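You operate a simulated robot arm through the tools that you are given. There is no shell and no other tool. Be economical: measure what you need, move in short steps, check, and stop when the job is done.

You are at the controls of a simulated robot arm. One attempt, no reset.

## Task
Take the link out of the joined chain and lay both pieces on the chain board.
Fine: press the big yellow button once, then the green dome button once; lay each piece lengthwise in a free spot.
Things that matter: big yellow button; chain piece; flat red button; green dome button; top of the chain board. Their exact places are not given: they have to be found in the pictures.

Only the result counts: the job must be done as asked and must still hold three seconds after the hand-in. Knocking over, shifting, dropping, spilling or breaking anything else fails it.

## Robot
A 7-joint arm with a fingered hand on a trunk, on a base that drives. Base frame: it is fixed to the floor where the robot stands at the start and does not move with it; the origin is under the middle of the robot, x ahead of it, y to its left, z up; the surface under the hand at the start is at about z = 0.908. Lengths are in m, angles in rad, forces in N, time in s.
Its first joint turns from -2.897 to 2.897 rad. Places, roughly: big yellow button [0.6, 0.2, 1]; flat red button [0.6, 0.3, 1]; green dome button [0.7, 0.2, 0.9]; top of the chain board [0.7, -0.2, 0.9]. Payload 4.7 kg.
Tool frame: the origin (TCP) lies between the finger pads and is the grasp point; the fingertips stand 0.036 m ahead of it; z points along the fingers, y is the line along which they close. The gripper opens to 0.12 m. The gripper's body begins 0.042 m behind the TCP. The gripper is a hand of 5 fingers: y runs from the thumb to the fingers, the wrist lies at [-0.018, -0.122, -0.21] in the tool frame, and closing takes about 1.5 s.
Orientation is told as [roll, pitch, yaw] about the base's x, y, z axes, in that order, counted from this pose: with the fingers straight down and the wrist toward the robot, the tool's x, y and z point along [0, 1, 0], [1, 0, 0] and [0, 0, -1] of the base frame.

## Interface
- The arm moves only by the tool drive_tool. Its argument "moves" is a list of rows, each a list of 7 numbers: the shift along the tool's x, y, z in m, then the turn, a rotation vector about the tool's x, y, z in rad, then the gripper command, from -1 (fully open) to 1 (shut), values between in proportion. In form: [[dx, dy, dz, wx, wy, wz, hand], ...]. A call has 1 to 8 rows; each row is the pose to reach, as a shift and turn from the pose commanded when the call began, along the tool's axes at that moment. A row lasts 0.2 s, in which the tool goes at most 0.05 m and 0.15 rad; a call with a longer step from one row to the next is refused whole, and so is a gripper value outside its range. A pose out of reach is approached as far as the arm can. The call stops where the force on the tool passes 40 N (or 10 N more than at its start, if that is more) or the arm is blocked; 0.2 s more then pass. Each finger travels about 0.045 m/s and halts on what it meets, pressing with about 24 N; the grip force reading is that of the motor and also rises with nothing between the fingers. The clock runs only during rows and for 0.2 s after the last one: add rows that repeat a pose to give the fingers time. It gives the time, the measured TCP pose, the force on the tool (base axes), the opening and the grip force at its end, in the units of the frame above (readings bear some noise), with the torque about the TCP (base axes, N m) and any sound that the robot's microphone picked up.
- Cameras (640 x 400 px; columns grow to the right, rows downward): "scene" is now at [-0.2348, 0.0547, 1.2577]; the picture's right is [-0.12, -0.99, 0.00], its down [-0.13, 0.02, -0.99] and it looks along [0.98, -0.12, -0.13] (base axes); focal length 292 px, centre (320, 200). "wrist" rides on the gripper at [0.073, -0.091, -0.143] in the tool frame; the picture's right is [-0.80, 0.28, -0.53], its down [-0.53, -0.73, 0.42] and it looks along [-0.27, 0.62, 0.74] (tool axes); focal length 234 px, centre (320, 200).
- capture(camera): a new picture of that camera. The clock stands still meanwhile.
- roll_base(legs): drives the robot by 1 to 6 legs, each [ahead, turn to the left] in m and rad, along the robot's own axes; the way and the turn of a leg run together, so that a leg with both is an arc; at most 1.5 m and 3.142 rad a leg. The arm and the cameras ride along, it lands a little off, and it stops where it bumps. It gives what a move gives.
- hand_shape(shape): the hand has 5 fingers and takes this shape, open, in about a second: jaw (thumb against the fingers, like two jaws); tri (thumb and two fingers); tip (a fingertip pinch); poke (one finger out to press); point (the index stretched); flat (the hand flat); cup (the hand cupped); fist (a fist). The gripper value then closes the fingers along that shape, each until it touches; the sizes above hold for jaw. It gives what a move gives, with no picture.
- turn_head(pan, tilt): turns the head with the scene camera to pan (to the left, within 2.496 rad either way) and tilt (down, from -0.506 to 1.204), counted from straight ahead of the robot. It gives what a move gives.
- pixel_to_xyz(camera, pixels): for up to 12 pixels [column, row] of the newest picture of that camera ("zoom" is the newest enlarged one), the place [x, y, z] in the base frame of the surface seen there, good to about 0.002 m, but the place of the scene camera against the robot may be out by one fixed shift of up to 0.012 m in any direction. The clock stands still meanwhile.
- enlarge(camera, box): a new picture of the part [left, top, right, bottom] of that camera's present view, enlarged. The clock stands still meanwhile.
- sign_off(): hands the job in; it is judged then, once.

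Keep the steps short. Do not move on a guess: measure, check each grasp and each placing, and mend mistakes. In all there are 80 turns and 68 pictures (those below and enlarged ones count). Leave the gripper open and the arm clear of the work at the hand-in unless told otherwise, and finish with a single line.

The tools are called after "Request:" as a command line: name --pt "numbers of a row" for each row, then --argument value for the rest, lists and objects as JSON in quotes. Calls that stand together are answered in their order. drive_tool: Moves the arm, as the interface text tells. Its arguments: {"type":"object","properties":{"moves":{"type":"array"}},"required":["moves"]} The other tools are called the same way: hand_shape (shape) gives the hand a shape; roll_base (legs) drives the base; turn_head (pan, tilt) turns the head that bears the scene camera; capture (camera) takes a picture; pixel_to_xyz (camera, pixels) gives the place of the surface under pixels of a picture; enlarge (camera, box) takes an enlarged picture of a part of a camera's view; sign_off () hands the job in.

At the start:

```text
t: 0.0
ee_pos: [0.8371, 0.0328, 1.2826]
tool_rot: [0.0, 0.0, -0.001]
force: [-0.2, 0.2, 0.4]
wrist_torque: [0.0, 0.0, 0.02]
opening: 0.1196
grasp_force: 0.1
shape: jaw
robot x, y, heading: [0.001, 0.0001, 0.001]
head pan, tilt: [-0.124, 0.133]
```

scene: 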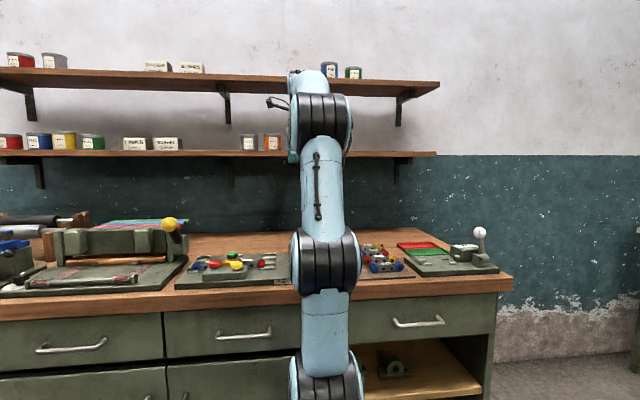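
wrist: 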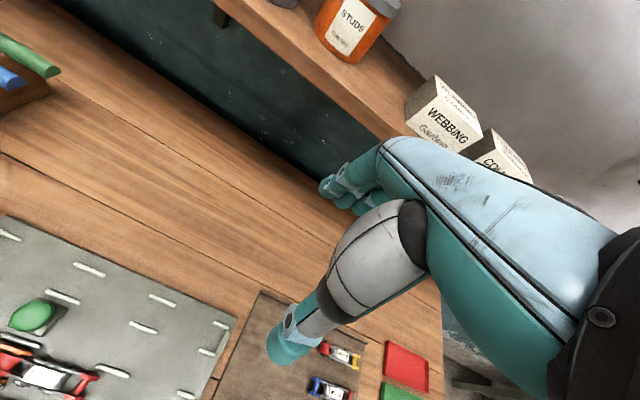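

I see a button panel left of the arm (about 230,265) and a board with chain pieces on the right (about 380,258). First I look closer at both.

Request:
enlarge --camera "scene" --box '[170, 220, 300, 300]'

Request:
enlarge --camera "scene" --box '[340, 220, 500, 300]'

```text
4.92 times, centred on (235, 260) of scene
```

zoom: 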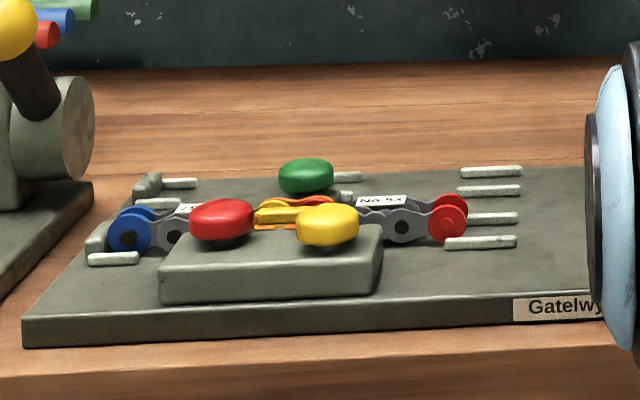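

```text
4.00 times, centred on (420, 260) of scene
```

zoom: 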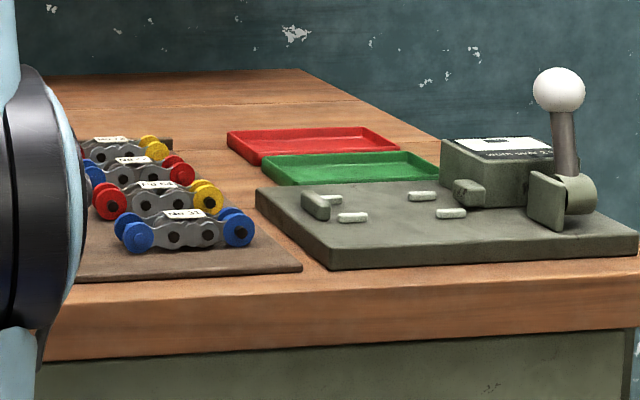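

The joined chain sits in a fixture with red, yellow and green buttons; loose pieces lie on the chain board on the right. I move the hand left and back at height so the wrist camera sees the fixture.

Request:
drive_tool --pt "0.026 -0.03 0 0 0 0 -1" --pt "0.052 -0.06 0 0 0 0 -1" --pt "0.078 -0.09 0 0 0 0 -1" --pt "0.104 -0.12 0 0 0 0 -1" --pt "0.13 -0.15 0 0 0 0 -1" --pt "0.156 -0.18 0 0 0 0 -1" --pt "0.182 -0.21 0 0 0 0 -1" --pt "0.208 -0.24 0 0 0 0 -1"

Request:
turn_head --pan -0.3 --tilt 0.4

Request:
capture --camera "wrist"

Request:
capture --camera "scene"

```text
t: 1.8
ee_pos: [0.5966, 0.2405, 1.2827]
tool_rot: [0.0, -0.002, -0.001]
force: [1.0, -0.4, 0.3]
wrist_torque: [-0.03, 0.0, 0.03]
opening: 0.12
grasp_force: 0.1
shape: jaw
robot x, y, heading: [0.0004, 0.0032, -0.002]
head pan, tilt: [-0.124, 0.133]
```

```text
t: 2.6
ee_pos: [0.5961, 0.2398, 1.2845]
tool_rot: [0.0, -0.001, 0.001]
force: [-0.1, 0.1, -0.7]
wrist_torque: [0.0, 0.04, 0.02]
opening: 0.1196
grasp_force: 0.1
shape: jaw
robot x, y, heading: [-0.003, -0.0007, 0.004]
head pan, tilt: [-0.3, 0.4]
```

```text
63 pictures are left
```

wrist: 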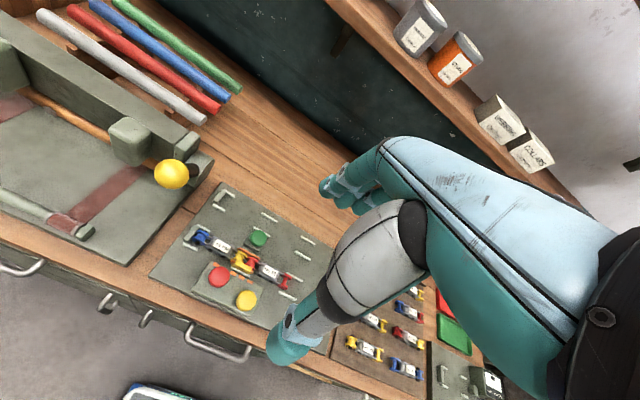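

```text
62 pictures are left
```

scene: 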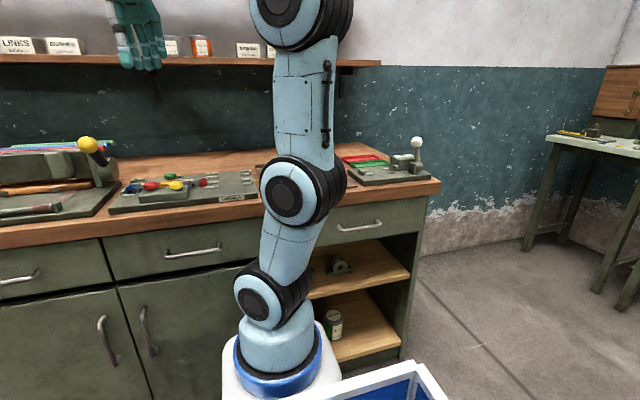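

Both places show in the wrist view. I enlarge the fixture and the board.

Request:
enlarge --camera "wrist" --box '[330, 270, 450, 400]'

Request:
enlarge --camera "wrist" --box '[160, 190, 330, 320]'

```text
3.08 times, centred on (390, 335) of wrist
```

zoom: 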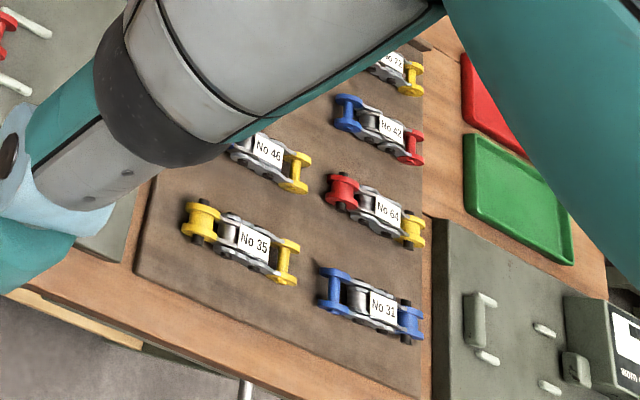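

```text
3.08 times, centred on (245, 255) of wrist
```

zoom: 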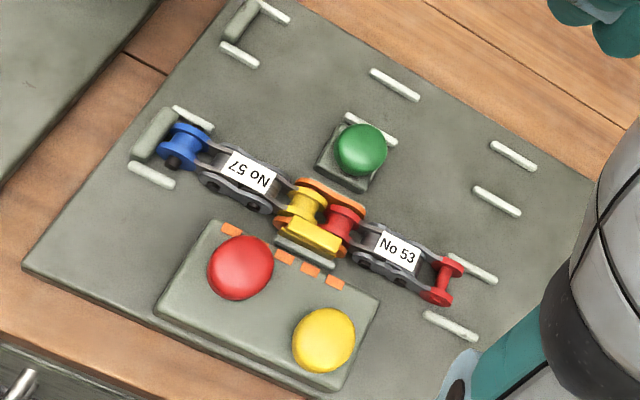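

Chain = "No 57" + "No 53", joined by the orange link. I measure the buttons and chain points in this zoom.

Request:
pixel_to_xyz --camera "zoom" --pixels '[[324, 335], [241, 262], [361, 145], [180, 135], [310, 205], [343, 222], [437, 292], [452, 268], [250, 168], [399, 248], [500, 250], [350, 295]]'

```text
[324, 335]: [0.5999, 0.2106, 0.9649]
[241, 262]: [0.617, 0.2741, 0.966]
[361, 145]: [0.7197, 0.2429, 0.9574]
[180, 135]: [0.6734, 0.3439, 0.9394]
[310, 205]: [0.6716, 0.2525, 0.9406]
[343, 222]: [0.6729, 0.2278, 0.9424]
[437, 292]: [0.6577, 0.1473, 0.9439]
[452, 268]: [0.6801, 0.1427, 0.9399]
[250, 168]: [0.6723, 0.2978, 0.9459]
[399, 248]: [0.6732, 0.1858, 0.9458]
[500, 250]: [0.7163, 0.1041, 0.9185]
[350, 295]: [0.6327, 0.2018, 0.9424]
```

Yellow is at (0.600, 0.211, 0.965), green at (0.720, 0.243, 0.957). I shape the hand to poke and look where its fingertip stands.

Request:
hand_shape --shape "poke"

Request:
capture --camera "wrist"

```text
t: 3.5
ee_pos: [0.5969, 0.2404, 1.283]
tool_rot: [0.0, -0.001, 0.001]
force: [0.4, 0.6, 0.3]
wrist_torque: [0.02, -0.03, 0.04]
opening: 0.0
grasp_force: 0.0
shape: poke
robot x, y, heading: [-0.0008, -0.0001, -0.004]
head pan, tilt: [-0.3, 0.4]
```

```text
59 pictures are left
```

wrist: 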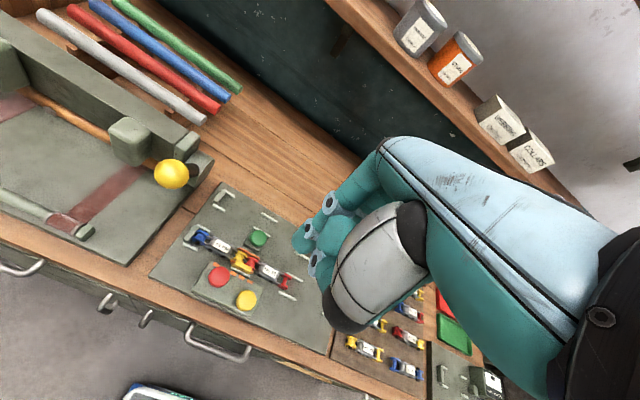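

Request:
enlarge --camera "wrist" --box '[280, 180, 400, 300]'

Request:
turn_head --pan 0.15 --tilt 0.15

Request:
capture --camera "scene"

```text
3.33 times, centred on (340, 240) of wrist
```

zoom: 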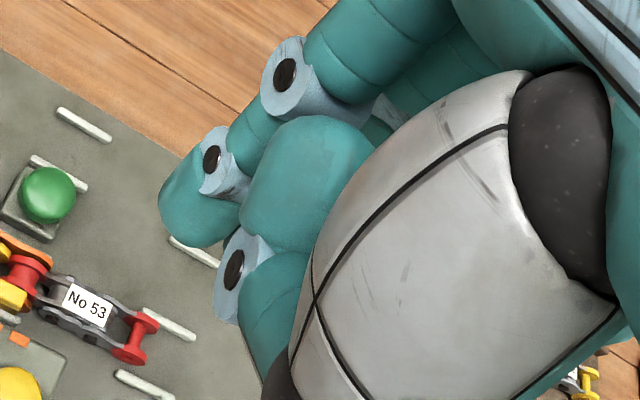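

```text
t: 4.4
ee_pos: [0.597, 0.2396, 1.2833]
tool_rot: [0.001, -0.002, -0.001]
force: [-1.0, 0.1, -0.2]
wrist_torque: [0.01, 0.01, 0.0]
opening: 0.0
grasp_force: 0.0
shape: poke
robot x, y, heading: [0.0019, -0.0004, 0.0]
head pan, tilt: [0.15, 0.15]
```

```text
57 pictures are left
```

scene: 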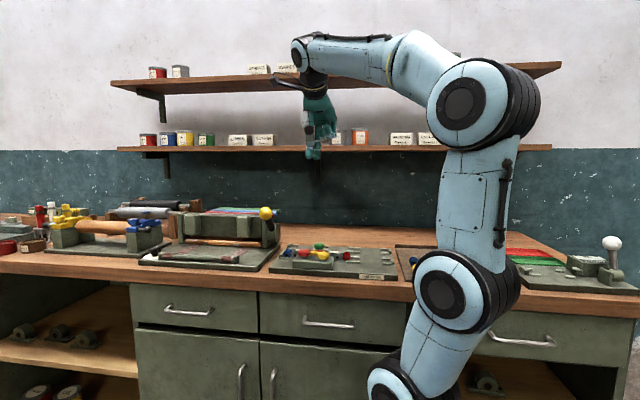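

Request:
pixel_to_xyz --camera "zoom" --pixels '[[195, 215], [180, 200], [210, 235], [175, 225], [210, 165], [230, 270], [260, 310]]'

Request:
enlarge --camera "scene" --box '[270, 60, 370, 180]'

```text
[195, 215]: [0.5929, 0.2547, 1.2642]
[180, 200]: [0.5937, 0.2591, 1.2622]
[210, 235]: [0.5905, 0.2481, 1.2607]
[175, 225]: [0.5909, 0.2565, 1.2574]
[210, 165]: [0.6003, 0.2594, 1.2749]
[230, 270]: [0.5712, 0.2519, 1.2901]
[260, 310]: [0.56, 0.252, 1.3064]
```

```text
3.33 times, centred on (320, 120) of scene
```

zoom: 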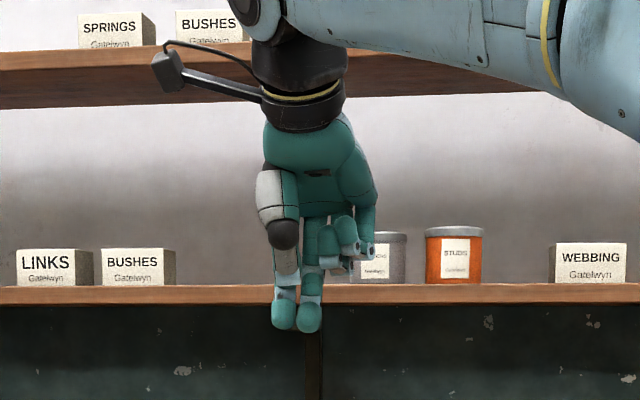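

Request:
pixel_to_xyz --camera "zoom" --pixels '[[283, 316], [308, 318], [308, 328], [283, 327], [286, 262], [312, 280], [340, 260]]'

```text
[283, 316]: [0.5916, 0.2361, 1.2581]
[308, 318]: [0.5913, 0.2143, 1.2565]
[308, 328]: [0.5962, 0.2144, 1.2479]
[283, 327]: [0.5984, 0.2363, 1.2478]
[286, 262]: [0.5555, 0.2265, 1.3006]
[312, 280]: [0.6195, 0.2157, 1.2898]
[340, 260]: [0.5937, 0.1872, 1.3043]
```

In poke the two tips stand at z≈1.247, centred about the TCP, 0.036 below it. I go above the yellow button (slightly right of centre, away from red), stopping 1–2 cm above.

Request:
drive_tool --pt "-0.035 0.002 0 0 0 0 -1" --pt "-0.035 0.002 0.05 0 0 0 -1" --pt "-0.035 0.002 0.1 0 0 0 -1" --pt "-0.035 0.002 0.15 0 0 0 -1" --pt "-0.035 0.002 0.2 0 0 0 -1" --pt "-0.035 0.002 0.235 0 0 0 -1" --pt "-0.035 0.002 0.255 0 0 0 -1"

Request:
enlarge --camera "scene" --box '[260, 180, 410, 290]'

Request:
capture --camera "wrist"

```text
t: 6.0
ee_pos: [0.5991, 0.2044, 1.0285]
tool_rot: [0.0, 0.001, -0.001]
force: [0.4, -0.8, 0.0]
wrist_torque: [0.02, -0.01, -0.01]
opening: 0.0
grasp_force: 0.0
shape: poke
robot x, y, heading: [-0.0004, 0.0019, -0.001]
head pan, tilt: [0.15, 0.15]
```

```text
3.64 times, centred on (335, 235) of scene
```

zoom: 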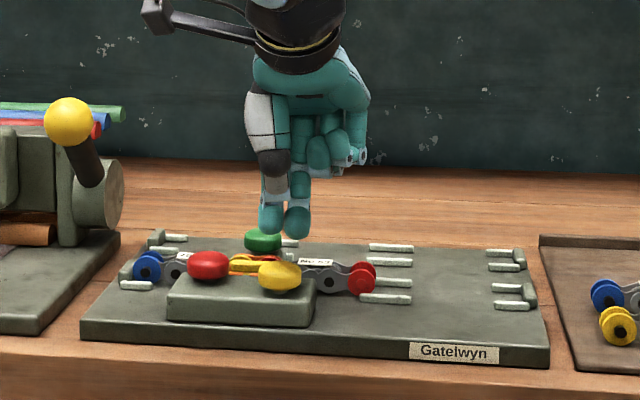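

```text
54 pictures are left
```

wrist: 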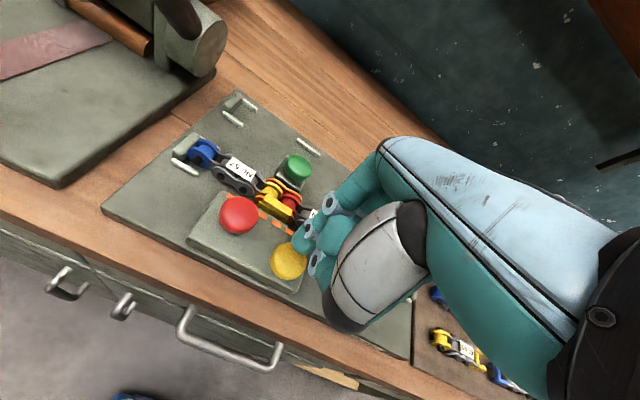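

Request:
pixel_to_xyz --camera "zoom" --pixels '[[271, 222], [297, 225], [271, 232], [297, 235], [280, 266], [280, 262], [209, 254], [263, 234]]'

Request:
pixel_to_xyz --camera "wrist" --pixels '[[288, 258], [298, 240], [239, 213], [296, 165], [305, 222], [280, 190]]'

```text
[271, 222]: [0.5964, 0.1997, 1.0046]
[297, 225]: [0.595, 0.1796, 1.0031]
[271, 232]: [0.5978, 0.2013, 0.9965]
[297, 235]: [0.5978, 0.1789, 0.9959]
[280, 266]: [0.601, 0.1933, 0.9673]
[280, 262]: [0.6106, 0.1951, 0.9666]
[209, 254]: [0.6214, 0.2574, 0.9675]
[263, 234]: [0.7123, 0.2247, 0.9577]
```

```text
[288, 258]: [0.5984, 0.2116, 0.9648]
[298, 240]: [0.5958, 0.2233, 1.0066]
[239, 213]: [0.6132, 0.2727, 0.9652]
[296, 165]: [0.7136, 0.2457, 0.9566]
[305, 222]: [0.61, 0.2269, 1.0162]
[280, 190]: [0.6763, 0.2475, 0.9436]
```

Tips sit over yellow within 4 mm. I press down slowly, watching force and sound.

Request:
drive_tool --pt "0.002 0 0.015 0 0 0 -1" --pt "0.002 0 0.022 0 0 0 -1" --pt "0.002 0 0.026 0 0 0 -1" --pt "0.002 0 0.03 0 0 0 -1" --pt "0.002 0 0.033 0 0 0 -1"

```text
t: 7.2
ee_pos: [0.6007, 0.2066, 0.9955]
tool_rot: [0.001, 0.001, -0.002]
force: [1.2, 0.1, 5.3]
wrist_torque: [-0.09, -0.02, 0.04]
opening: 0.0
grasp_force: 0.1
shape: poke
robot x, y, heading: [-0.0013, -0.0005, -0.001]
head pan, tilt: [0.15, 0.15]
```

Contact at 5 N, no sound yet. I press further in small steps.

Request:
drive_tool --pt "0 0 0.002 0 0 0 -1" --pt "0 0 0.004 0 0 0 -1" --pt "0 0 0.006 0 0 0 -1"

Request:
enlarge --camera "scene" --box '[260, 180, 410, 290]'

```text
t: 8.0
ee_pos: [0.5994, 0.2083, 0.9908]
tool_rot: [0.001, -0.001, 0.002]
force: [2.0, -0.3, 8.4]
wrist_torque: [-0.15, -0.05, 0.05]
opening: 0.0001
grasp_force: 0.0
shape: poke
robot x, y, heading: [0.0042, -0.0002, 0.0]
head pan, tilt: [0.15, 0.15]
heard: click
```

```text
3.64 times, centred on (335, 235) of scene
```

zoom: 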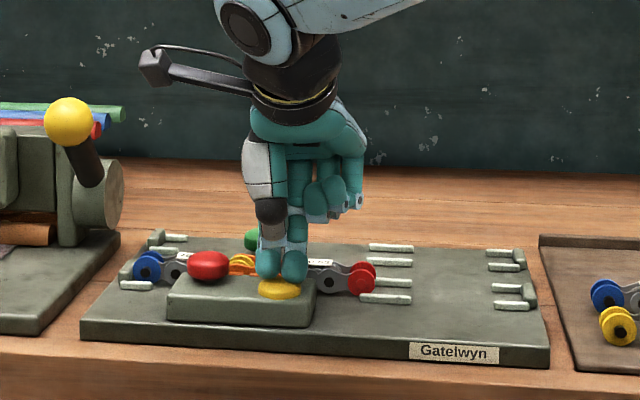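

Click heard. I lift off and go over the green dome.

Request:
drive_tool --pt "0 0 -0.03 0 0 0 -1" --pt "0 0 -0.05 0 0 0 -1" --pt "0.012 0.04 -0.05 0 0 0 -1" --pt "0.024 0.08 -0.05 0 0 0 -1" --pt "0.036 0.117 -0.05 0 0 0 -1" --pt "0.036 0.117 -0.03 0 0 0 -1"

Request:
enlarge --camera "scene" --box '[260, 180, 410, 290]'

Request:
enlarge --camera "wrist" --box '[180, 150, 400, 320]'

```text
t: 9.4
ee_pos: [0.7169, 0.2432, 1.0201]
tool_rot: [-0.002, 0.0, -0.002]
force: [-0.5, -1.1, -0.3]
wrist_torque: [0.0, -0.01, 0.0]
opening: 0.0
grasp_force: 0.1
shape: poke
robot x, y, heading: [0.0003, 0.0016, -0.002]
head pan, tilt: [0.15, 0.15]
```

```text
3.64 times, centred on (335, 235) of scene
```

zoom: 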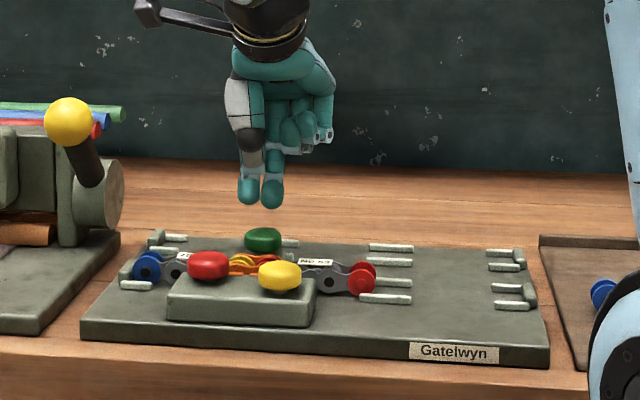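

```text
2.35 times, centred on (290, 235) of wrist
```

zoom: 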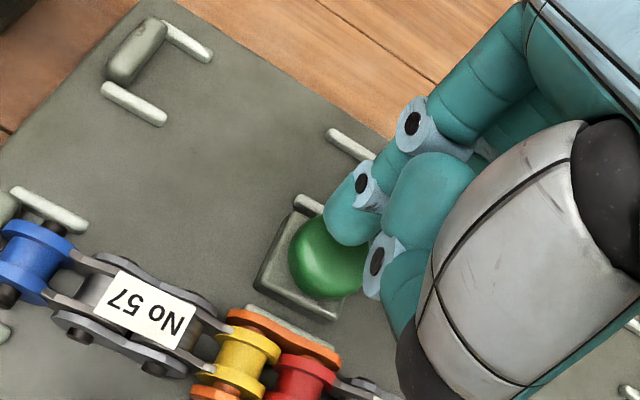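

Tips are centred over green. I press down slowly.

Request:
drive_tool --pt "0 0 0.015 0 0 0 -1" --pt "0 0 0.022 0 0 0 -1" --pt "0 0 0.026 0 0 0 -1" --pt "0 0 0.029 0 0 0 -1" --pt "0 0 0.031 0 0 0 -1" --pt "0 0 0.033 0 0 0 -1"

```text
t: 10.8
ee_pos: [0.7165, 0.244, 0.9875]
tool_rot: [-0.002, 0.001, 0.0]
force: [0.6, 0.6, 6.4]
wrist_torque: [-0.09, 0.0, 0.01]
opening: 0.0
grasp_force: 0.1
shape: poke
robot x, y, heading: [-0.0021, 0.0006, -0.006]
head pan, tilt: [0.15, 0.15]
```

Contact, no click yet; a bit further.

Request:
drive_tool --pt "0 0 0.002 0 0 0 -1" --pt "0 0 0.004 0 0 0 -1" --pt "0 0 0.006 0 0 0 -1"

```text
t: 11.6
ee_pos: [0.7172, 0.2431, 0.9807]
tool_rot: [-0.001, -0.003, 0.001]
force: [0.6, -0.8, 8.5]
wrist_torque: [-0.14, -0.01, 0.01]
opening: 0.0001
grasp_force: 0.1
shape: poke
robot x, y, heading: [-0.0029, 0.0011, 0.003]
head pan, tilt: [0.15, 0.15]
heard: click
```

Click heard. I lift up and back and look at the chain.

Request:
drive_tool --pt "0 0 -0.045 0 0 0 -1" --pt "0 0 -0.09 0 0 0 -1" --pt "0 0 -0.135 0 0 0 -1" --pt "0 -0.03 -0.17 0 0 0 -1" --pt "0 -0.06 -0.2 0 0 0 -1" --pt "0 -0.1 -0.22 0 0 0 -1"

Request:
hand_shape --shape "tip"

Request:
capture --camera "wrist"

Request:
enlarge --camera "scene" --box '[260, 180, 410, 290]'

```text
t: 13.0
ee_pos: [0.6168, 0.2429, 1.1994]
tool_rot: [-0.003, 0.003, 0.0]
force: [0.6, 0.7, -0.5]
wrist_torque: [-0.02, 0.04, -0.01]
opening: 0.0001
grasp_force: 0.1
shape: poke
robot x, y, heading: [0.0014, -0.0014, -0.001]
head pan, tilt: [0.15, 0.15]
```

```text
t: 13.9
ee_pos: [0.6167, 0.244, 1.2005]
tool_rot: [-0.002, -0.001, 0.002]
force: [0.3, -0.4, 0.6]
wrist_torque: [-0.01, 0.03, 0.02]
opening: 0.1197
grasp_force: 0.1
shape: tip
robot x, y, heading: [-0.0009, -0.0018, 0.0]
head pan, tilt: [0.15, 0.15]
```

```text
50 pictures are left
```

wrist: 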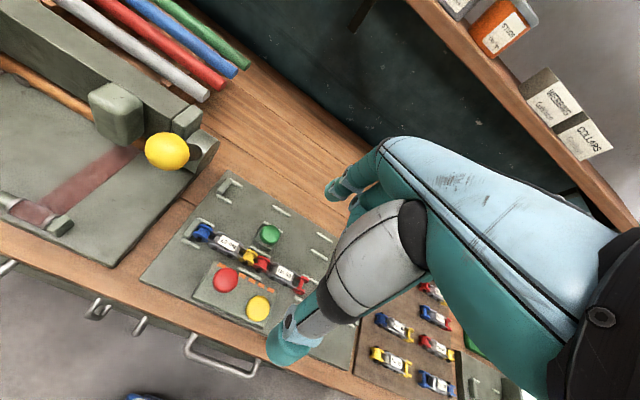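

```text
3.64 times, centred on (335, 235) of scene
```

zoom: 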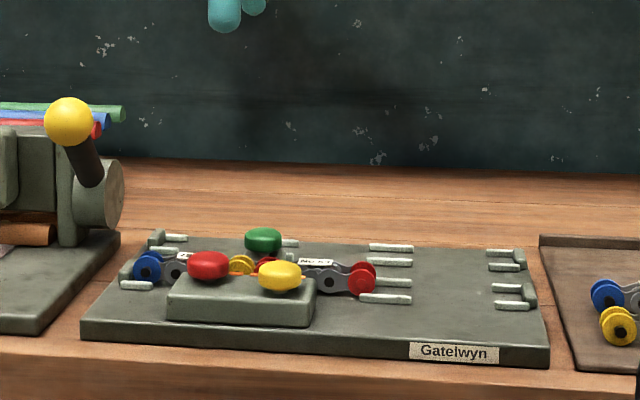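

Request:
enlarge --camera "wrist" --box '[180, 210, 320, 310]'

Request:
pixel_to_xyz --camera "zoom" --pixels '[[320, 200]]'

```text
4.00 times, centred on (250, 260) of wrist
```

zoom: 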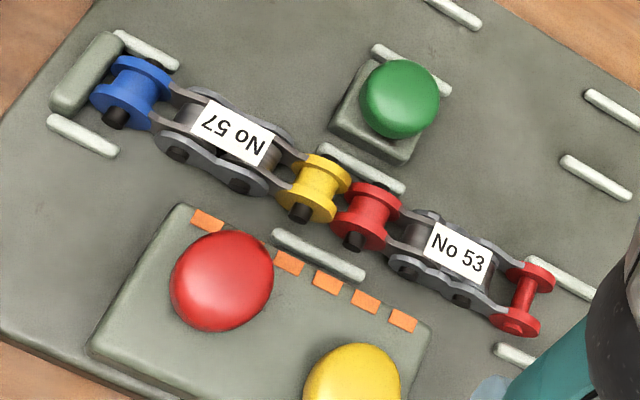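

```text
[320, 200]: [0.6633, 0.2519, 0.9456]
```

The orange link is gone from the ends; the pieces are free. I measure both pieces and the panel in this zoom.

Request:
pixel_to_xyz --camera "zoom" --pixels '[[185, 208], [400, 318], [235, 135], [178, 152], [240, 188], [215, 98], [290, 132], [116, 116], [150, 66], [145, 170], [330, 178], [300, 212]]'

Request:
pixel_to_xyz --camera "zoom" --pixels '[[375, 190], [354, 240], [459, 252], [404, 266], [460, 300], [430, 216], [495, 243], [538, 268], [515, 325], [430, 330], [285, 262], [222, 260]]'

```text
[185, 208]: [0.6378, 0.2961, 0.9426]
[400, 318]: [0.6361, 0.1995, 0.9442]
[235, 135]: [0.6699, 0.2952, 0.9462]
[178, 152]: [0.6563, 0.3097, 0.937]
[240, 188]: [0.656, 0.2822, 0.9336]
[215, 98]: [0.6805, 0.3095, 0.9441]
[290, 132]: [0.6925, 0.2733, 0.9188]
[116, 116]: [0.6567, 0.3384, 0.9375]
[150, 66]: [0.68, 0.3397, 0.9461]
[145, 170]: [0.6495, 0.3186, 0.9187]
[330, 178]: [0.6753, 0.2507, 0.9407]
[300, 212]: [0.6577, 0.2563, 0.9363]
```

```text
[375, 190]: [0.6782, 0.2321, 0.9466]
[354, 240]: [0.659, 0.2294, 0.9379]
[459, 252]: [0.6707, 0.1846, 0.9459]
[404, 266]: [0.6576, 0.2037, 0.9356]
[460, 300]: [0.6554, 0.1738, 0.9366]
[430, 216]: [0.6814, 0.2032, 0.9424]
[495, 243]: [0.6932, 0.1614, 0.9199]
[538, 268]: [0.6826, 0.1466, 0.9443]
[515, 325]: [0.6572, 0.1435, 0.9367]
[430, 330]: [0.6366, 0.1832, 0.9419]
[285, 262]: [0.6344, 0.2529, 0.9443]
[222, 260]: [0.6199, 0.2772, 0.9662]
```

Chain centreline x≈0.670, width ≈0.03, top ≈0.945; panel edge at x≈0.637 for y<0.30. Before grasping I view the chain board for free spots.

Request:
drive_tool --pt "-0.04 -0.01 -0.01 0 0 0 -1" --pt "-0.08 -0.02 -0.02 0 0 0 -1" --pt "-0.12 -0.03 -0.03 0 0 0 -1" --pt "-0.16 -0.04 -0.04 0 0 0 -1" --pt "-0.2 -0.05 -0.05 0 0 0 -1" --pt "-0.24 -0.06 -0.06 0 0 0 -1" --pt "-0.28 -0.06 -0.06 0 0 0 -1" --pt "-0.32 -0.06 -0.06 0 0 0 -1"

Request:
capture --camera "wrist"

```text
t: 15.7
ee_pos: [0.5548, -0.077, 1.2603]
tool_rot: [0.001, 0.0, 0.0]
force: [0.0, 0.2, 0.8]
wrist_torque: [-0.03, -0.03, -0.01]
opening: 0.1198
grasp_force: 0.0
shape: tip
robot x, y, heading: [0.0012, 0.0003, -0.003]
head pan, tilt: [0.15, 0.15]
```

```text
47 pictures are left
```

wrist: 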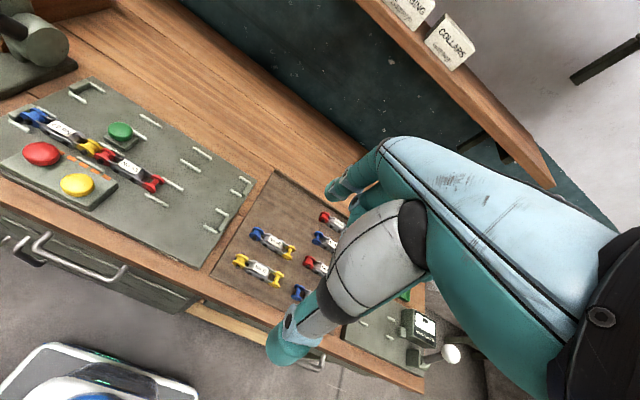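

Request:
enlarge --camera "wrist" --box '[200, 160, 350, 310]'

Request:
pixel_to_xyz --camera "wrist" --pixels '[[273, 172], [212, 272], [310, 190], [258, 205], [245, 285]]'

```text
2.67 times, centred on (275, 235) of wrist
```

zoom: 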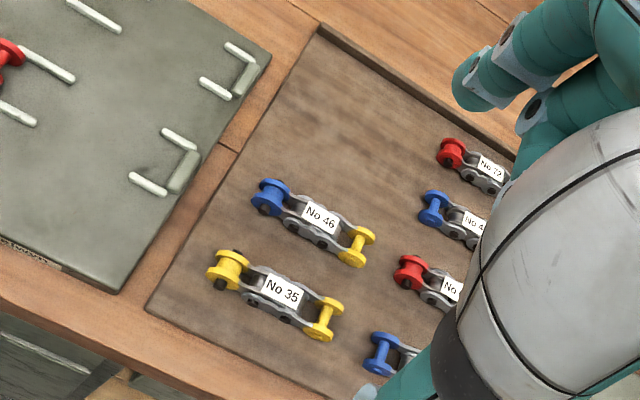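

```text
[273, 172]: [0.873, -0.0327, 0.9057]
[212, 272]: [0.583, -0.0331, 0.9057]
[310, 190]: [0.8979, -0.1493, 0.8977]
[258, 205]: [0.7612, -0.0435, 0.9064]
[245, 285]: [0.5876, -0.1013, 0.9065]
```

The board's left column is free beyond No 46. I measure the neighbours and rim.

Request:
pixel_to_xyz --camera "zoom" --pixels '[[275, 190], [365, 240], [268, 210], [355, 258], [456, 150], [450, 165], [435, 200], [430, 215], [325, 30], [340, 80], [330, 130], [280, 288]]'

```text
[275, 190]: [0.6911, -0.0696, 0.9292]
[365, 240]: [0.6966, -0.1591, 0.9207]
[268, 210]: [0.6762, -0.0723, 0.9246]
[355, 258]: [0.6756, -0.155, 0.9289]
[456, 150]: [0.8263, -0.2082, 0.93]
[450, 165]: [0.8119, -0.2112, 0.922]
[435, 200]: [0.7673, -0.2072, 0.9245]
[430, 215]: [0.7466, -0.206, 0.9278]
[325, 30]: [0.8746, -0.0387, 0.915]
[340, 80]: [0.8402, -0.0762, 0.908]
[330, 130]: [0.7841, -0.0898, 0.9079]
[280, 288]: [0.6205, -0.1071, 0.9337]
```

Board top z≈0.907; free spots in left column at about (0.82, −0.112) and (0.753, −0.112). Now I go back over No 57 with the hand half closed.

Request:
drive_tool --pt "0.045 0.014 0 0 0 0 -1" --pt "0.09 0.028 0 0 0 0 -1" --pt "0.135 0.042 0 0 0 0 -1" --pt "0.18 0.056 0 0 0 0 -1" --pt "0.225 0.07 0 0 0 0 -1" --pt "0.27 0.084 0 0 0 0 -1" --pt "0.315 0.098 0 0 0 0 -1" --pt "0.36 0.112 0 0 0 0 -1"

Request:
drive_tool --pt "0.033 0.003 0.02 0 0 0 -0.4" --pt "0.033 0.003 0.06 0 0 0 0" --pt "0.033 0.003 0.1 0 0 0 0.1" --pt "0.033 0.003 0.14 0 0 0 0.1" --pt "0.033 0.003 0.18 0 0 0 0.1" --pt "0.033 0.003 0.2 0 0 0 0.1"

Request:
capture --camera "wrist"

Request:
enlarge --camera "scene" --box '[250, 170, 400, 290]'

```text
t: 17.5
ee_pos: [0.6666, 0.2833, 1.261]
tool_rot: [0.002, -0.001, 0.001]
force: [-0.6, -0.6, 1.9]
wrist_torque: [0.06, -0.03, 0.05]
opening: 0.1198
grasp_force: 0.0
shape: tip
robot x, y, heading: [0.001, 0.0011, -0.002]
head pan, tilt: [0.15, 0.15]
```

```text
t: 18.9
ee_pos: [0.6718, 0.3149, 1.0599]
tool_rot: [0.002, 0.0, -0.001]
force: [-0.6, -0.1, 0.1]
wrist_torque: [0.02, 0.0, 0.02]
opening: 0.0545
grasp_force: 0.0
shape: tip
robot x, y, heading: [0.0015, -0.0023, 0.001]
head pan, tilt: [0.15, 0.15]
```

```text
45 pictures are left
```

wrist: 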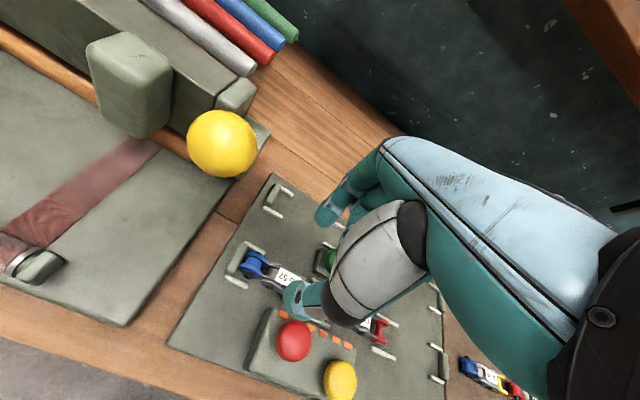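

```text
3.33 times, centred on (325, 230) of scene
```

zoom: 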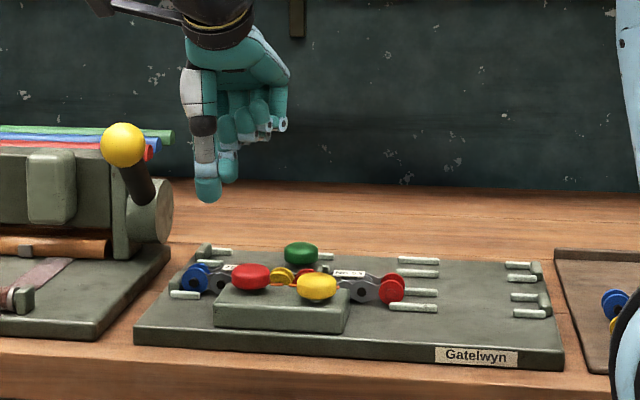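

Tip pinch: thumb and index. I check the tips' exact places and the rails around No 57.

Request:
enlarge --camera "wrist" --box '[220, 170, 380, 320]'

```text
2.67 times, centred on (300, 245) of wrist
```

zoom: 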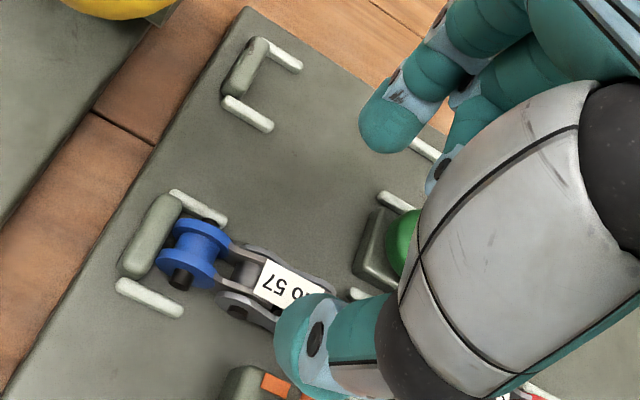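

Request:
pixel_to_xyz --camera "zoom" --pixels '[[290, 345], [278, 335], [300, 305], [385, 130], [365, 125], [385, 150], [222, 222], [178, 192], [180, 312], [120, 285], [240, 300], [248, 250]]'

```text
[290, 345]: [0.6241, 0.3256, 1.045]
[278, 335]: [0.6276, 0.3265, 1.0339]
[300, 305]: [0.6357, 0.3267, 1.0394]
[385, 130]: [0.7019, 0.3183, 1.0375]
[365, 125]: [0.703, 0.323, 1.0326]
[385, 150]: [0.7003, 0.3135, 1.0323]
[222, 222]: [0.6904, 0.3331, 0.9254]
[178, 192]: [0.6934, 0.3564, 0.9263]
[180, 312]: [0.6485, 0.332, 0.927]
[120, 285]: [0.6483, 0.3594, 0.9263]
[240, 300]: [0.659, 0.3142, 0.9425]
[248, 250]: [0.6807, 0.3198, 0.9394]
```

Rails end at y=0.332 and the panel starts at y=0.298, so the fingers at y=0.315±0.01 fit between. I descend with an opening of 0.055 to TCP z≈0.962.

Request:
drive_tool --pt "0 -0.001 0.03 0 0 0 0.1" --pt "0 -0.001 0.06 0 0 0 0.1" --pt "0 -0.001 0.08 0 0 0 0.1" --pt "0 -0.001 0.09 0 0 0 0.1" --pt "0 -0.001 0.098 0 0 0 0.1"

Request:
enlarge --camera "wrist" --box '[220, 170, 380, 320]'

Request:
enlarge --camera "scene" --box '[260, 180, 390, 290]'

```text
t: 20.1
ee_pos: [0.6715, 0.3172, 0.9633]
tool_rot: [0.0, 0.0, 0.0]
force: [0.5, 0.0, -1.1]
wrist_torque: [0.0, 0.01, -0.02]
opening: 0.0546
grasp_force: 0.1
shape: tip
robot x, y, heading: [-0.0049, 0.0024, 0.0]
head pan, tilt: [0.15, 0.15]
```

```text
2.67 times, centred on (300, 245) of wrist
```

zoom: 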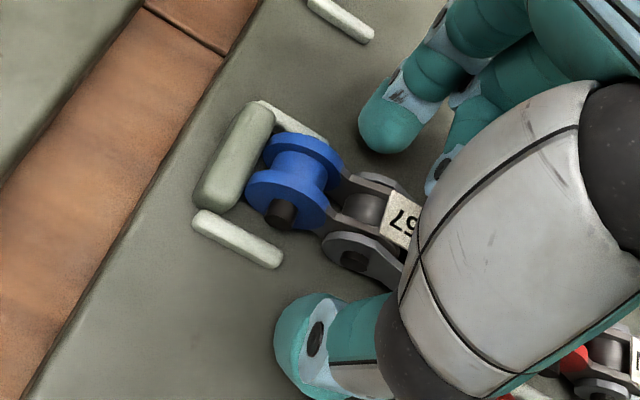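

```text
3.64 times, centred on (325, 235) of scene
```

zoom: 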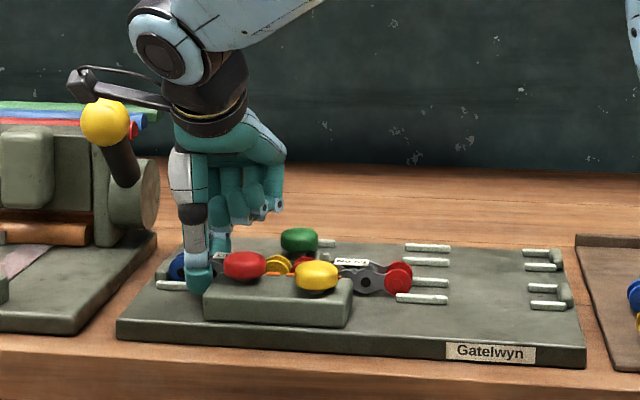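

Thumb and index straddle the piece, no contact. I close.

Request:
drive_tool --pt "0 -0.001 0 0 0 0 0.4" --pt "0 -0.001 0 0 0 0 0.7" --pt "0 -0.001 0 0 0 0 1" --pt "0 -0.001 0 0 0 0 1" --pt "0 -0.001 0 0 0 0 1" --pt "0 -0.001 0 0 0 0 1"

```text
t: 21.5
ee_pos: [0.6699, 0.3171, 0.9629]
tool_rot: [-0.001, 0.0, 0.0]
force: [0.2, 0.3, 0.3]
wrist_torque: [0.02, 0.0, -0.01]
opening: 0.0255
grasp_force: 23.9
shape: tip
robot x, y, heading: [0.0021, -0.004, -0.001]
head pan, tilt: [0.15, 0.15]
```

Gripped at 0.0255, 24 N. I lift 4 cm and check.

Request:
drive_tool --pt "0 0 -0.01 0 0 0 1" --pt "0 0 -0.02 0 0 0 1" --pt "0 0 -0.04 0 0 0 1" --pt "0 0 -0.04 0 0 0 1"

Request:
enlarge --camera "wrist" --box '[220, 170, 380, 320]'

Request:
enlarge --camera "scene" --box '[260, 180, 390, 290]'

```text
t: 22.5
ee_pos: [0.6687, 0.317, 1.0025]
tool_rot: [0.0, 0.0, 0.0]
force: [-0.2, 0.0, -2.3]
wrist_torque: [0.01, -0.02, 0.0]
opening: 0.0254
grasp_force: 24.0
shape: tip
robot x, y, heading: [-0.0026, 0.0015, -0.002]
head pan, tilt: [0.15, 0.15]
```

```text
2.67 times, centred on (300, 245) of wrist
```

zoom: 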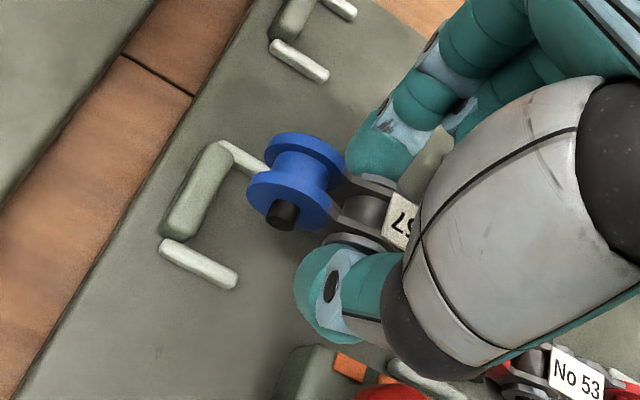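

```text
3.64 times, centred on (325, 235) of scene
```

zoom: 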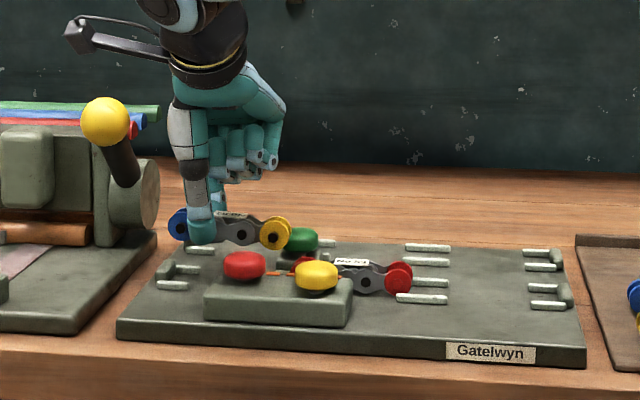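

Held, nearly level. I raise it and carry it over the board toward (0.82, −0.094).

Request:
drive_tool --pt "0 0 -0.04 0 0 0 1" --pt "0 0 -0.08 0 0 0 1" --pt "0 0 -0.12 0 0 0 1" --pt "-0.03 0.011 -0.13 0 0 0 1" --pt "-0.07 0.026 -0.13 0 0 0 1" --pt "-0.11 0.041 -0.13 0 0 0 1" --pt "-0.15 0.056 -0.13 0 0 0 1" --pt "-0.19 0.071 -0.13 0 0 0 1"

Request:
drive_tool --pt "-0.04 0.015 0 0 0 0 1" --pt "-0.08 0.03 0 0 0 0 1" --pt "-0.12 0.045 0 0 0 0 1" --pt "-0.16 0.06 0 0 0 0 1" --pt "-0.2 0.075 0 0 0 0 1" --pt "-0.22 0.08 0 0 0 0 1" --pt "-0.22 0.08 0 0 0 0 1"

Request:
turn_head --pan -0.1 --tilt 0.2

Request:
capture --camera "wrist"

Request:
capture --camera "scene"

```text
t: 24.3
ee_pos: [0.7399, 0.1271, 1.1323]
tool_rot: [0.001, 0.0, -0.001]
force: [-0.3, -0.5, -2.2]
wrist_torque: [0.04, -0.01, 0.0]
opening: 0.0253
grasp_force: 24.2
shape: tip
robot x, y, heading: [0.0005, 0.003, -0.001]
head pan, tilt: [0.15, 0.15]
```

```text
t: 25.9
ee_pos: [0.8204, -0.0938, 1.1332]
tool_rot: [0.0, 0.0, -0.001]
force: [0.0, 0.4, -1.9]
wrist_torque: [0.04, -0.02, -0.01]
opening: 0.0252
grasp_force: 24.0
shape: tip
robot x, y, heading: [0.0012, -0.0015, -0.0]
head pan, tilt: [0.15, 0.15]
```

```text
t: 26.6
ee_pos: [0.821, -0.0932, 1.1337]
tool_rot: [0.0, 0.001, 0.0]
force: [0.5, 0.2, -2.2]
wrist_torque: [0.05, 0.0, -0.03]
opening: 0.0253
grasp_force: 24.0
shape: tip
robot x, y, heading: [0.0026, -0.0017, -0.001]
head pan, tilt: [-0.099, 0.201]
```

```text
38 pictures are left
```

wrist: 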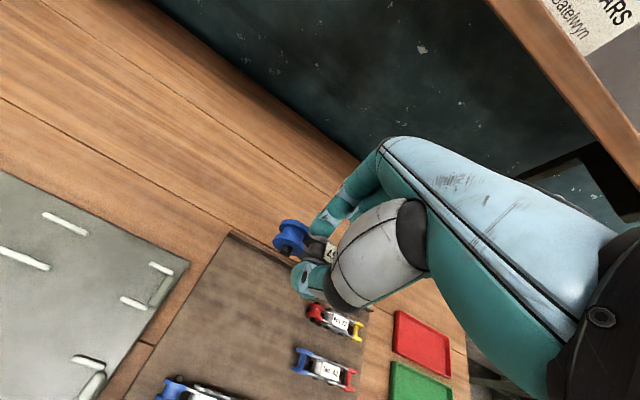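

```text
37 pictures are left
```

scene: 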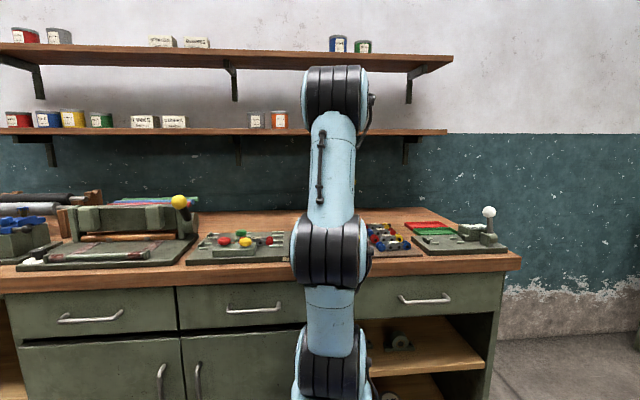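

The wrist view shows No 72 near (335,322). I measure it, the rim, and the held blue end.

Request:
enlarge --camera "wrist" --box '[180, 200, 420, 380]'

Request:
pixel_to_xyz --camera "wrist" --pixels '[[290, 225], [285, 245], [318, 307], [312, 318], [360, 325], [300, 355], [295, 368], [232, 234], [250, 310], [180, 382]]'

```text
2.22 times, centred on (300, 290) of wrist
```

zoom: 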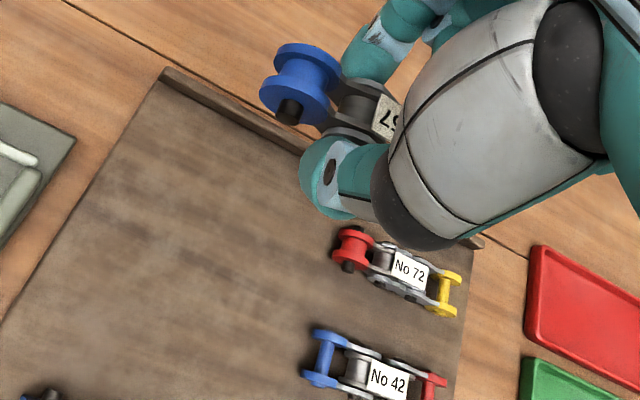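

```text
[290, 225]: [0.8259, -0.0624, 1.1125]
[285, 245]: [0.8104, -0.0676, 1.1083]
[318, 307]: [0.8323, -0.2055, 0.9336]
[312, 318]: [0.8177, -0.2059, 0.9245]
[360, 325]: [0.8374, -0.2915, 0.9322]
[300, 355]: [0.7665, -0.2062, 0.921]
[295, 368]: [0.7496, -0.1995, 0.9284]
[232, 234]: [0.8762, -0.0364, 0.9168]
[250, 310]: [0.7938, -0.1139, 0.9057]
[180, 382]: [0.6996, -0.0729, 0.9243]
```

Spot fits: piece will span y −0.06…−0.167, x 0.805…0.835, rim at 0.868. I lower to just above the board (TCP 0.962).

Request:
drive_tool --pt "0 -0.001 0.04 0 0 0 1" --pt "0 -0.001 0.08 0 0 0 1" --pt "0 -0.001 0.12 0 0 0 1" --pt "0 -0.001 0.15 0 0 0 1" --pt "0 -0.001 0.165 0 0 0 1" --pt "0 -0.001 0.172 0 0 0 1"

Request:
enlarge --camera "wrist" --box '[180, 180, 420, 360]'

```text
t: 28.1
ee_pos: [0.8198, -0.0942, 0.9601]
tool_rot: [0.0, -0.001, 0.0]
force: [1.1, -0.8, -1.4]
wrist_torque: [0.07, 0.03, 0.01]
opening: 0.025
grasp_force: 23.4
shape: tip
robot x, y, heading: [-0.0037, -0.0015, -0.0]
head pan, tilt: [-0.099, 0.201]
```

```text
2.22 times, centred on (300, 270) of wrist
```

zoom: 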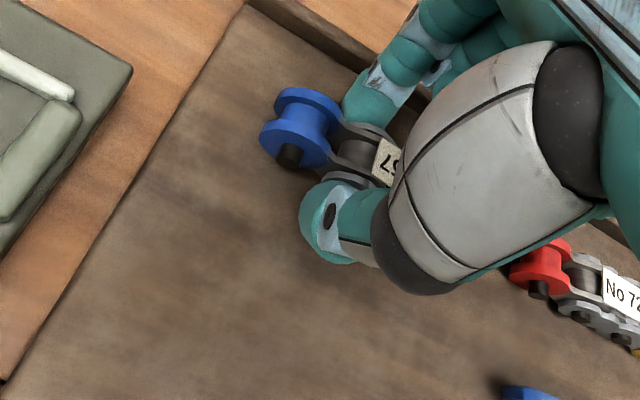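

Clear all round; a slight load change hints the low end is near the board. I lower the last 9 mm slowly.

Request:
drive_tool --pt "0 0 0.002 0 0 0 1" --pt "0 0 0.004 0 0 0 1" --pt "0 0 0.006 0 0 0 1" --pt "0 0 0.008 0 0 0 1" --pt "0 0 0.009 0 0 0 1"

```text
t: 29.2
ee_pos: [0.8198, -0.0937, 0.9521]
tool_rot: [0.0, -0.001, -0.001]
force: [-0.3, 0.0, -1.4]
wrist_torque: [0.03, -0.05, -0.01]
opening: 0.0253
grasp_force: 24.0
shape: tip
robot x, y, heading: [-0.0038, 0.0019, -0.003]
head pan, tilt: [-0.099, 0.201]
```

Request:
drive_tool --pt "0 0 0.001 0 0 0 1" --pt "0 0 0.002 0 0 0 1" --pt "0 0 0.003 0 0 0 1"

Request:
enlarge --camera "wrist" --box '[220, 180, 360, 290]'

Request:
pixel_to_xyz --camera "zoom" --pixels '[[290, 60], [320, 120], [400, 160], [350, 190], [240, 190], [250, 250]]'

```text
t: 30.1
ee_pos: [0.8198, -0.0932, 0.9504]
tool_rot: [-0.001, -0.001, 0.0]
force: [-2.0, 1.0, 6.9]
wrist_torque: [0.0, 0.04, 0.0]
opening: 0.0254
grasp_force: 23.7
shape: tip
robot x, y, heading: [-0.0024, -0.0016, -0.002]
head pan, tilt: [-0.099, 0.201]
```

```text
3.64 times, centred on (290, 235) of wrist
```

zoom: 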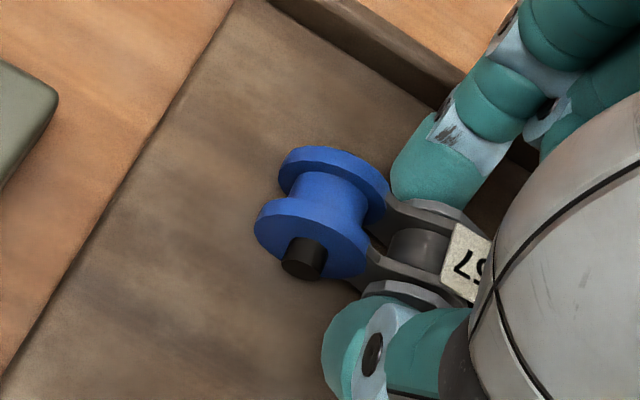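

```text
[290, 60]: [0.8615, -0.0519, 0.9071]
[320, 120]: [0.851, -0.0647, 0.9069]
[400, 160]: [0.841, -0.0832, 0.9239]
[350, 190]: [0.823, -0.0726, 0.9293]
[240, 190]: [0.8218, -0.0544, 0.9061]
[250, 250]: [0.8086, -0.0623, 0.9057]
```

Contact (+7 N). I release gently to an opening of about 0.05.

Request:
drive_tool --pt "0 0 -0.001 0 0 0 0.5" --pt "0 0 -0.001 0 0 0 0.35" --pt "0 0 -0.001 0 0 0 0.2" --pt "0 0 -0.001 0 0 0 0.2" --pt "0 0 -0.001 0 0 0 0.2"

Request:
enlarge --camera "wrist" --box '[220, 180, 360, 290]'

```text
t: 31.2
ee_pos: [0.8195, -0.0938, 0.9494]
tool_rot: [0.0, 0.0, 0.001]
force: [-0.9, 0.2, -0.2]
wrist_torque: [0.01, -0.02, 0.02]
opening: 0.0476
grasp_force: 0.0
shape: tip
robot x, y, heading: [0.0021, -0.0031, 0.003]
head pan, tilt: [-0.099, 0.201]
```

```text
3.64 times, centred on (290, 235) of wrist
```

zoom: 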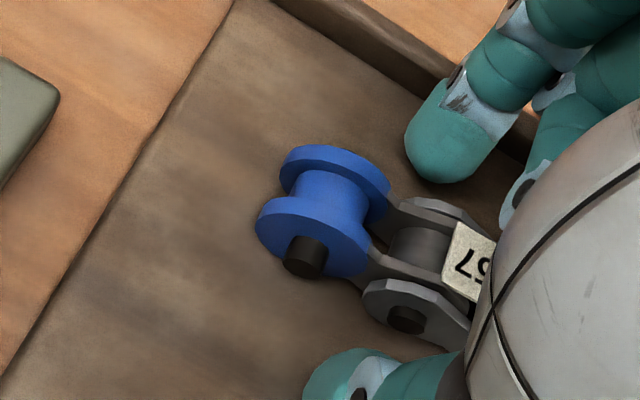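

Released. I lift straight up, then go back and left to view both the board and No 53.

Request:
drive_tool --pt "0 0 -0.02 0 0 0 0.2" --pt "0 0 -0.05 0 0 0 0.2" --pt "0 0 -0.1 0 0 0 0.2" --pt "0 0 -0.15 0 0 0 0.2" --pt "0.02 -0.03 -0.18 0 0 0 0.2" --pt "0.04 -0.065 -0.2 0 0 0 0.2" --pt "0.06 -0.1 -0.22 0 0 0 0.2" --pt "0.08 -0.14 -0.23 0 0 0 0.2"

Request:
capture --camera "wrist"

```text
t: 33.0
ee_pos: [0.6816, -0.0132, 1.1775]
tool_rot: [-0.001, 0.0, -0.001]
force: [0.8, -0.4, -1.7]
wrist_torque: [0.02, 0.06, -0.01]
opening: 0.0478
grasp_force: 0.1
shape: tip
robot x, y, heading: [0.0006, 0.0006, 0.004]
head pan, tilt: [-0.099, 0.201]
```

```text
32 pictures are left
```

wrist: 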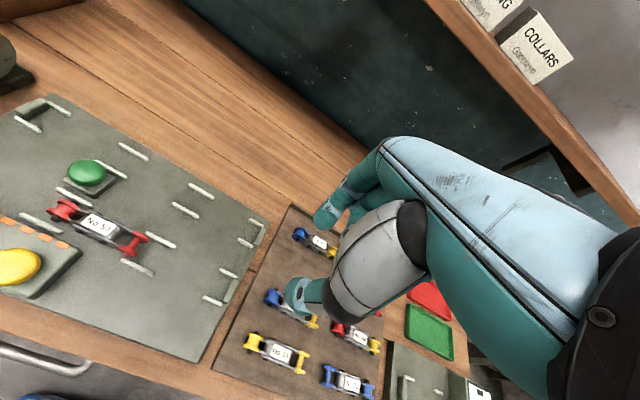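

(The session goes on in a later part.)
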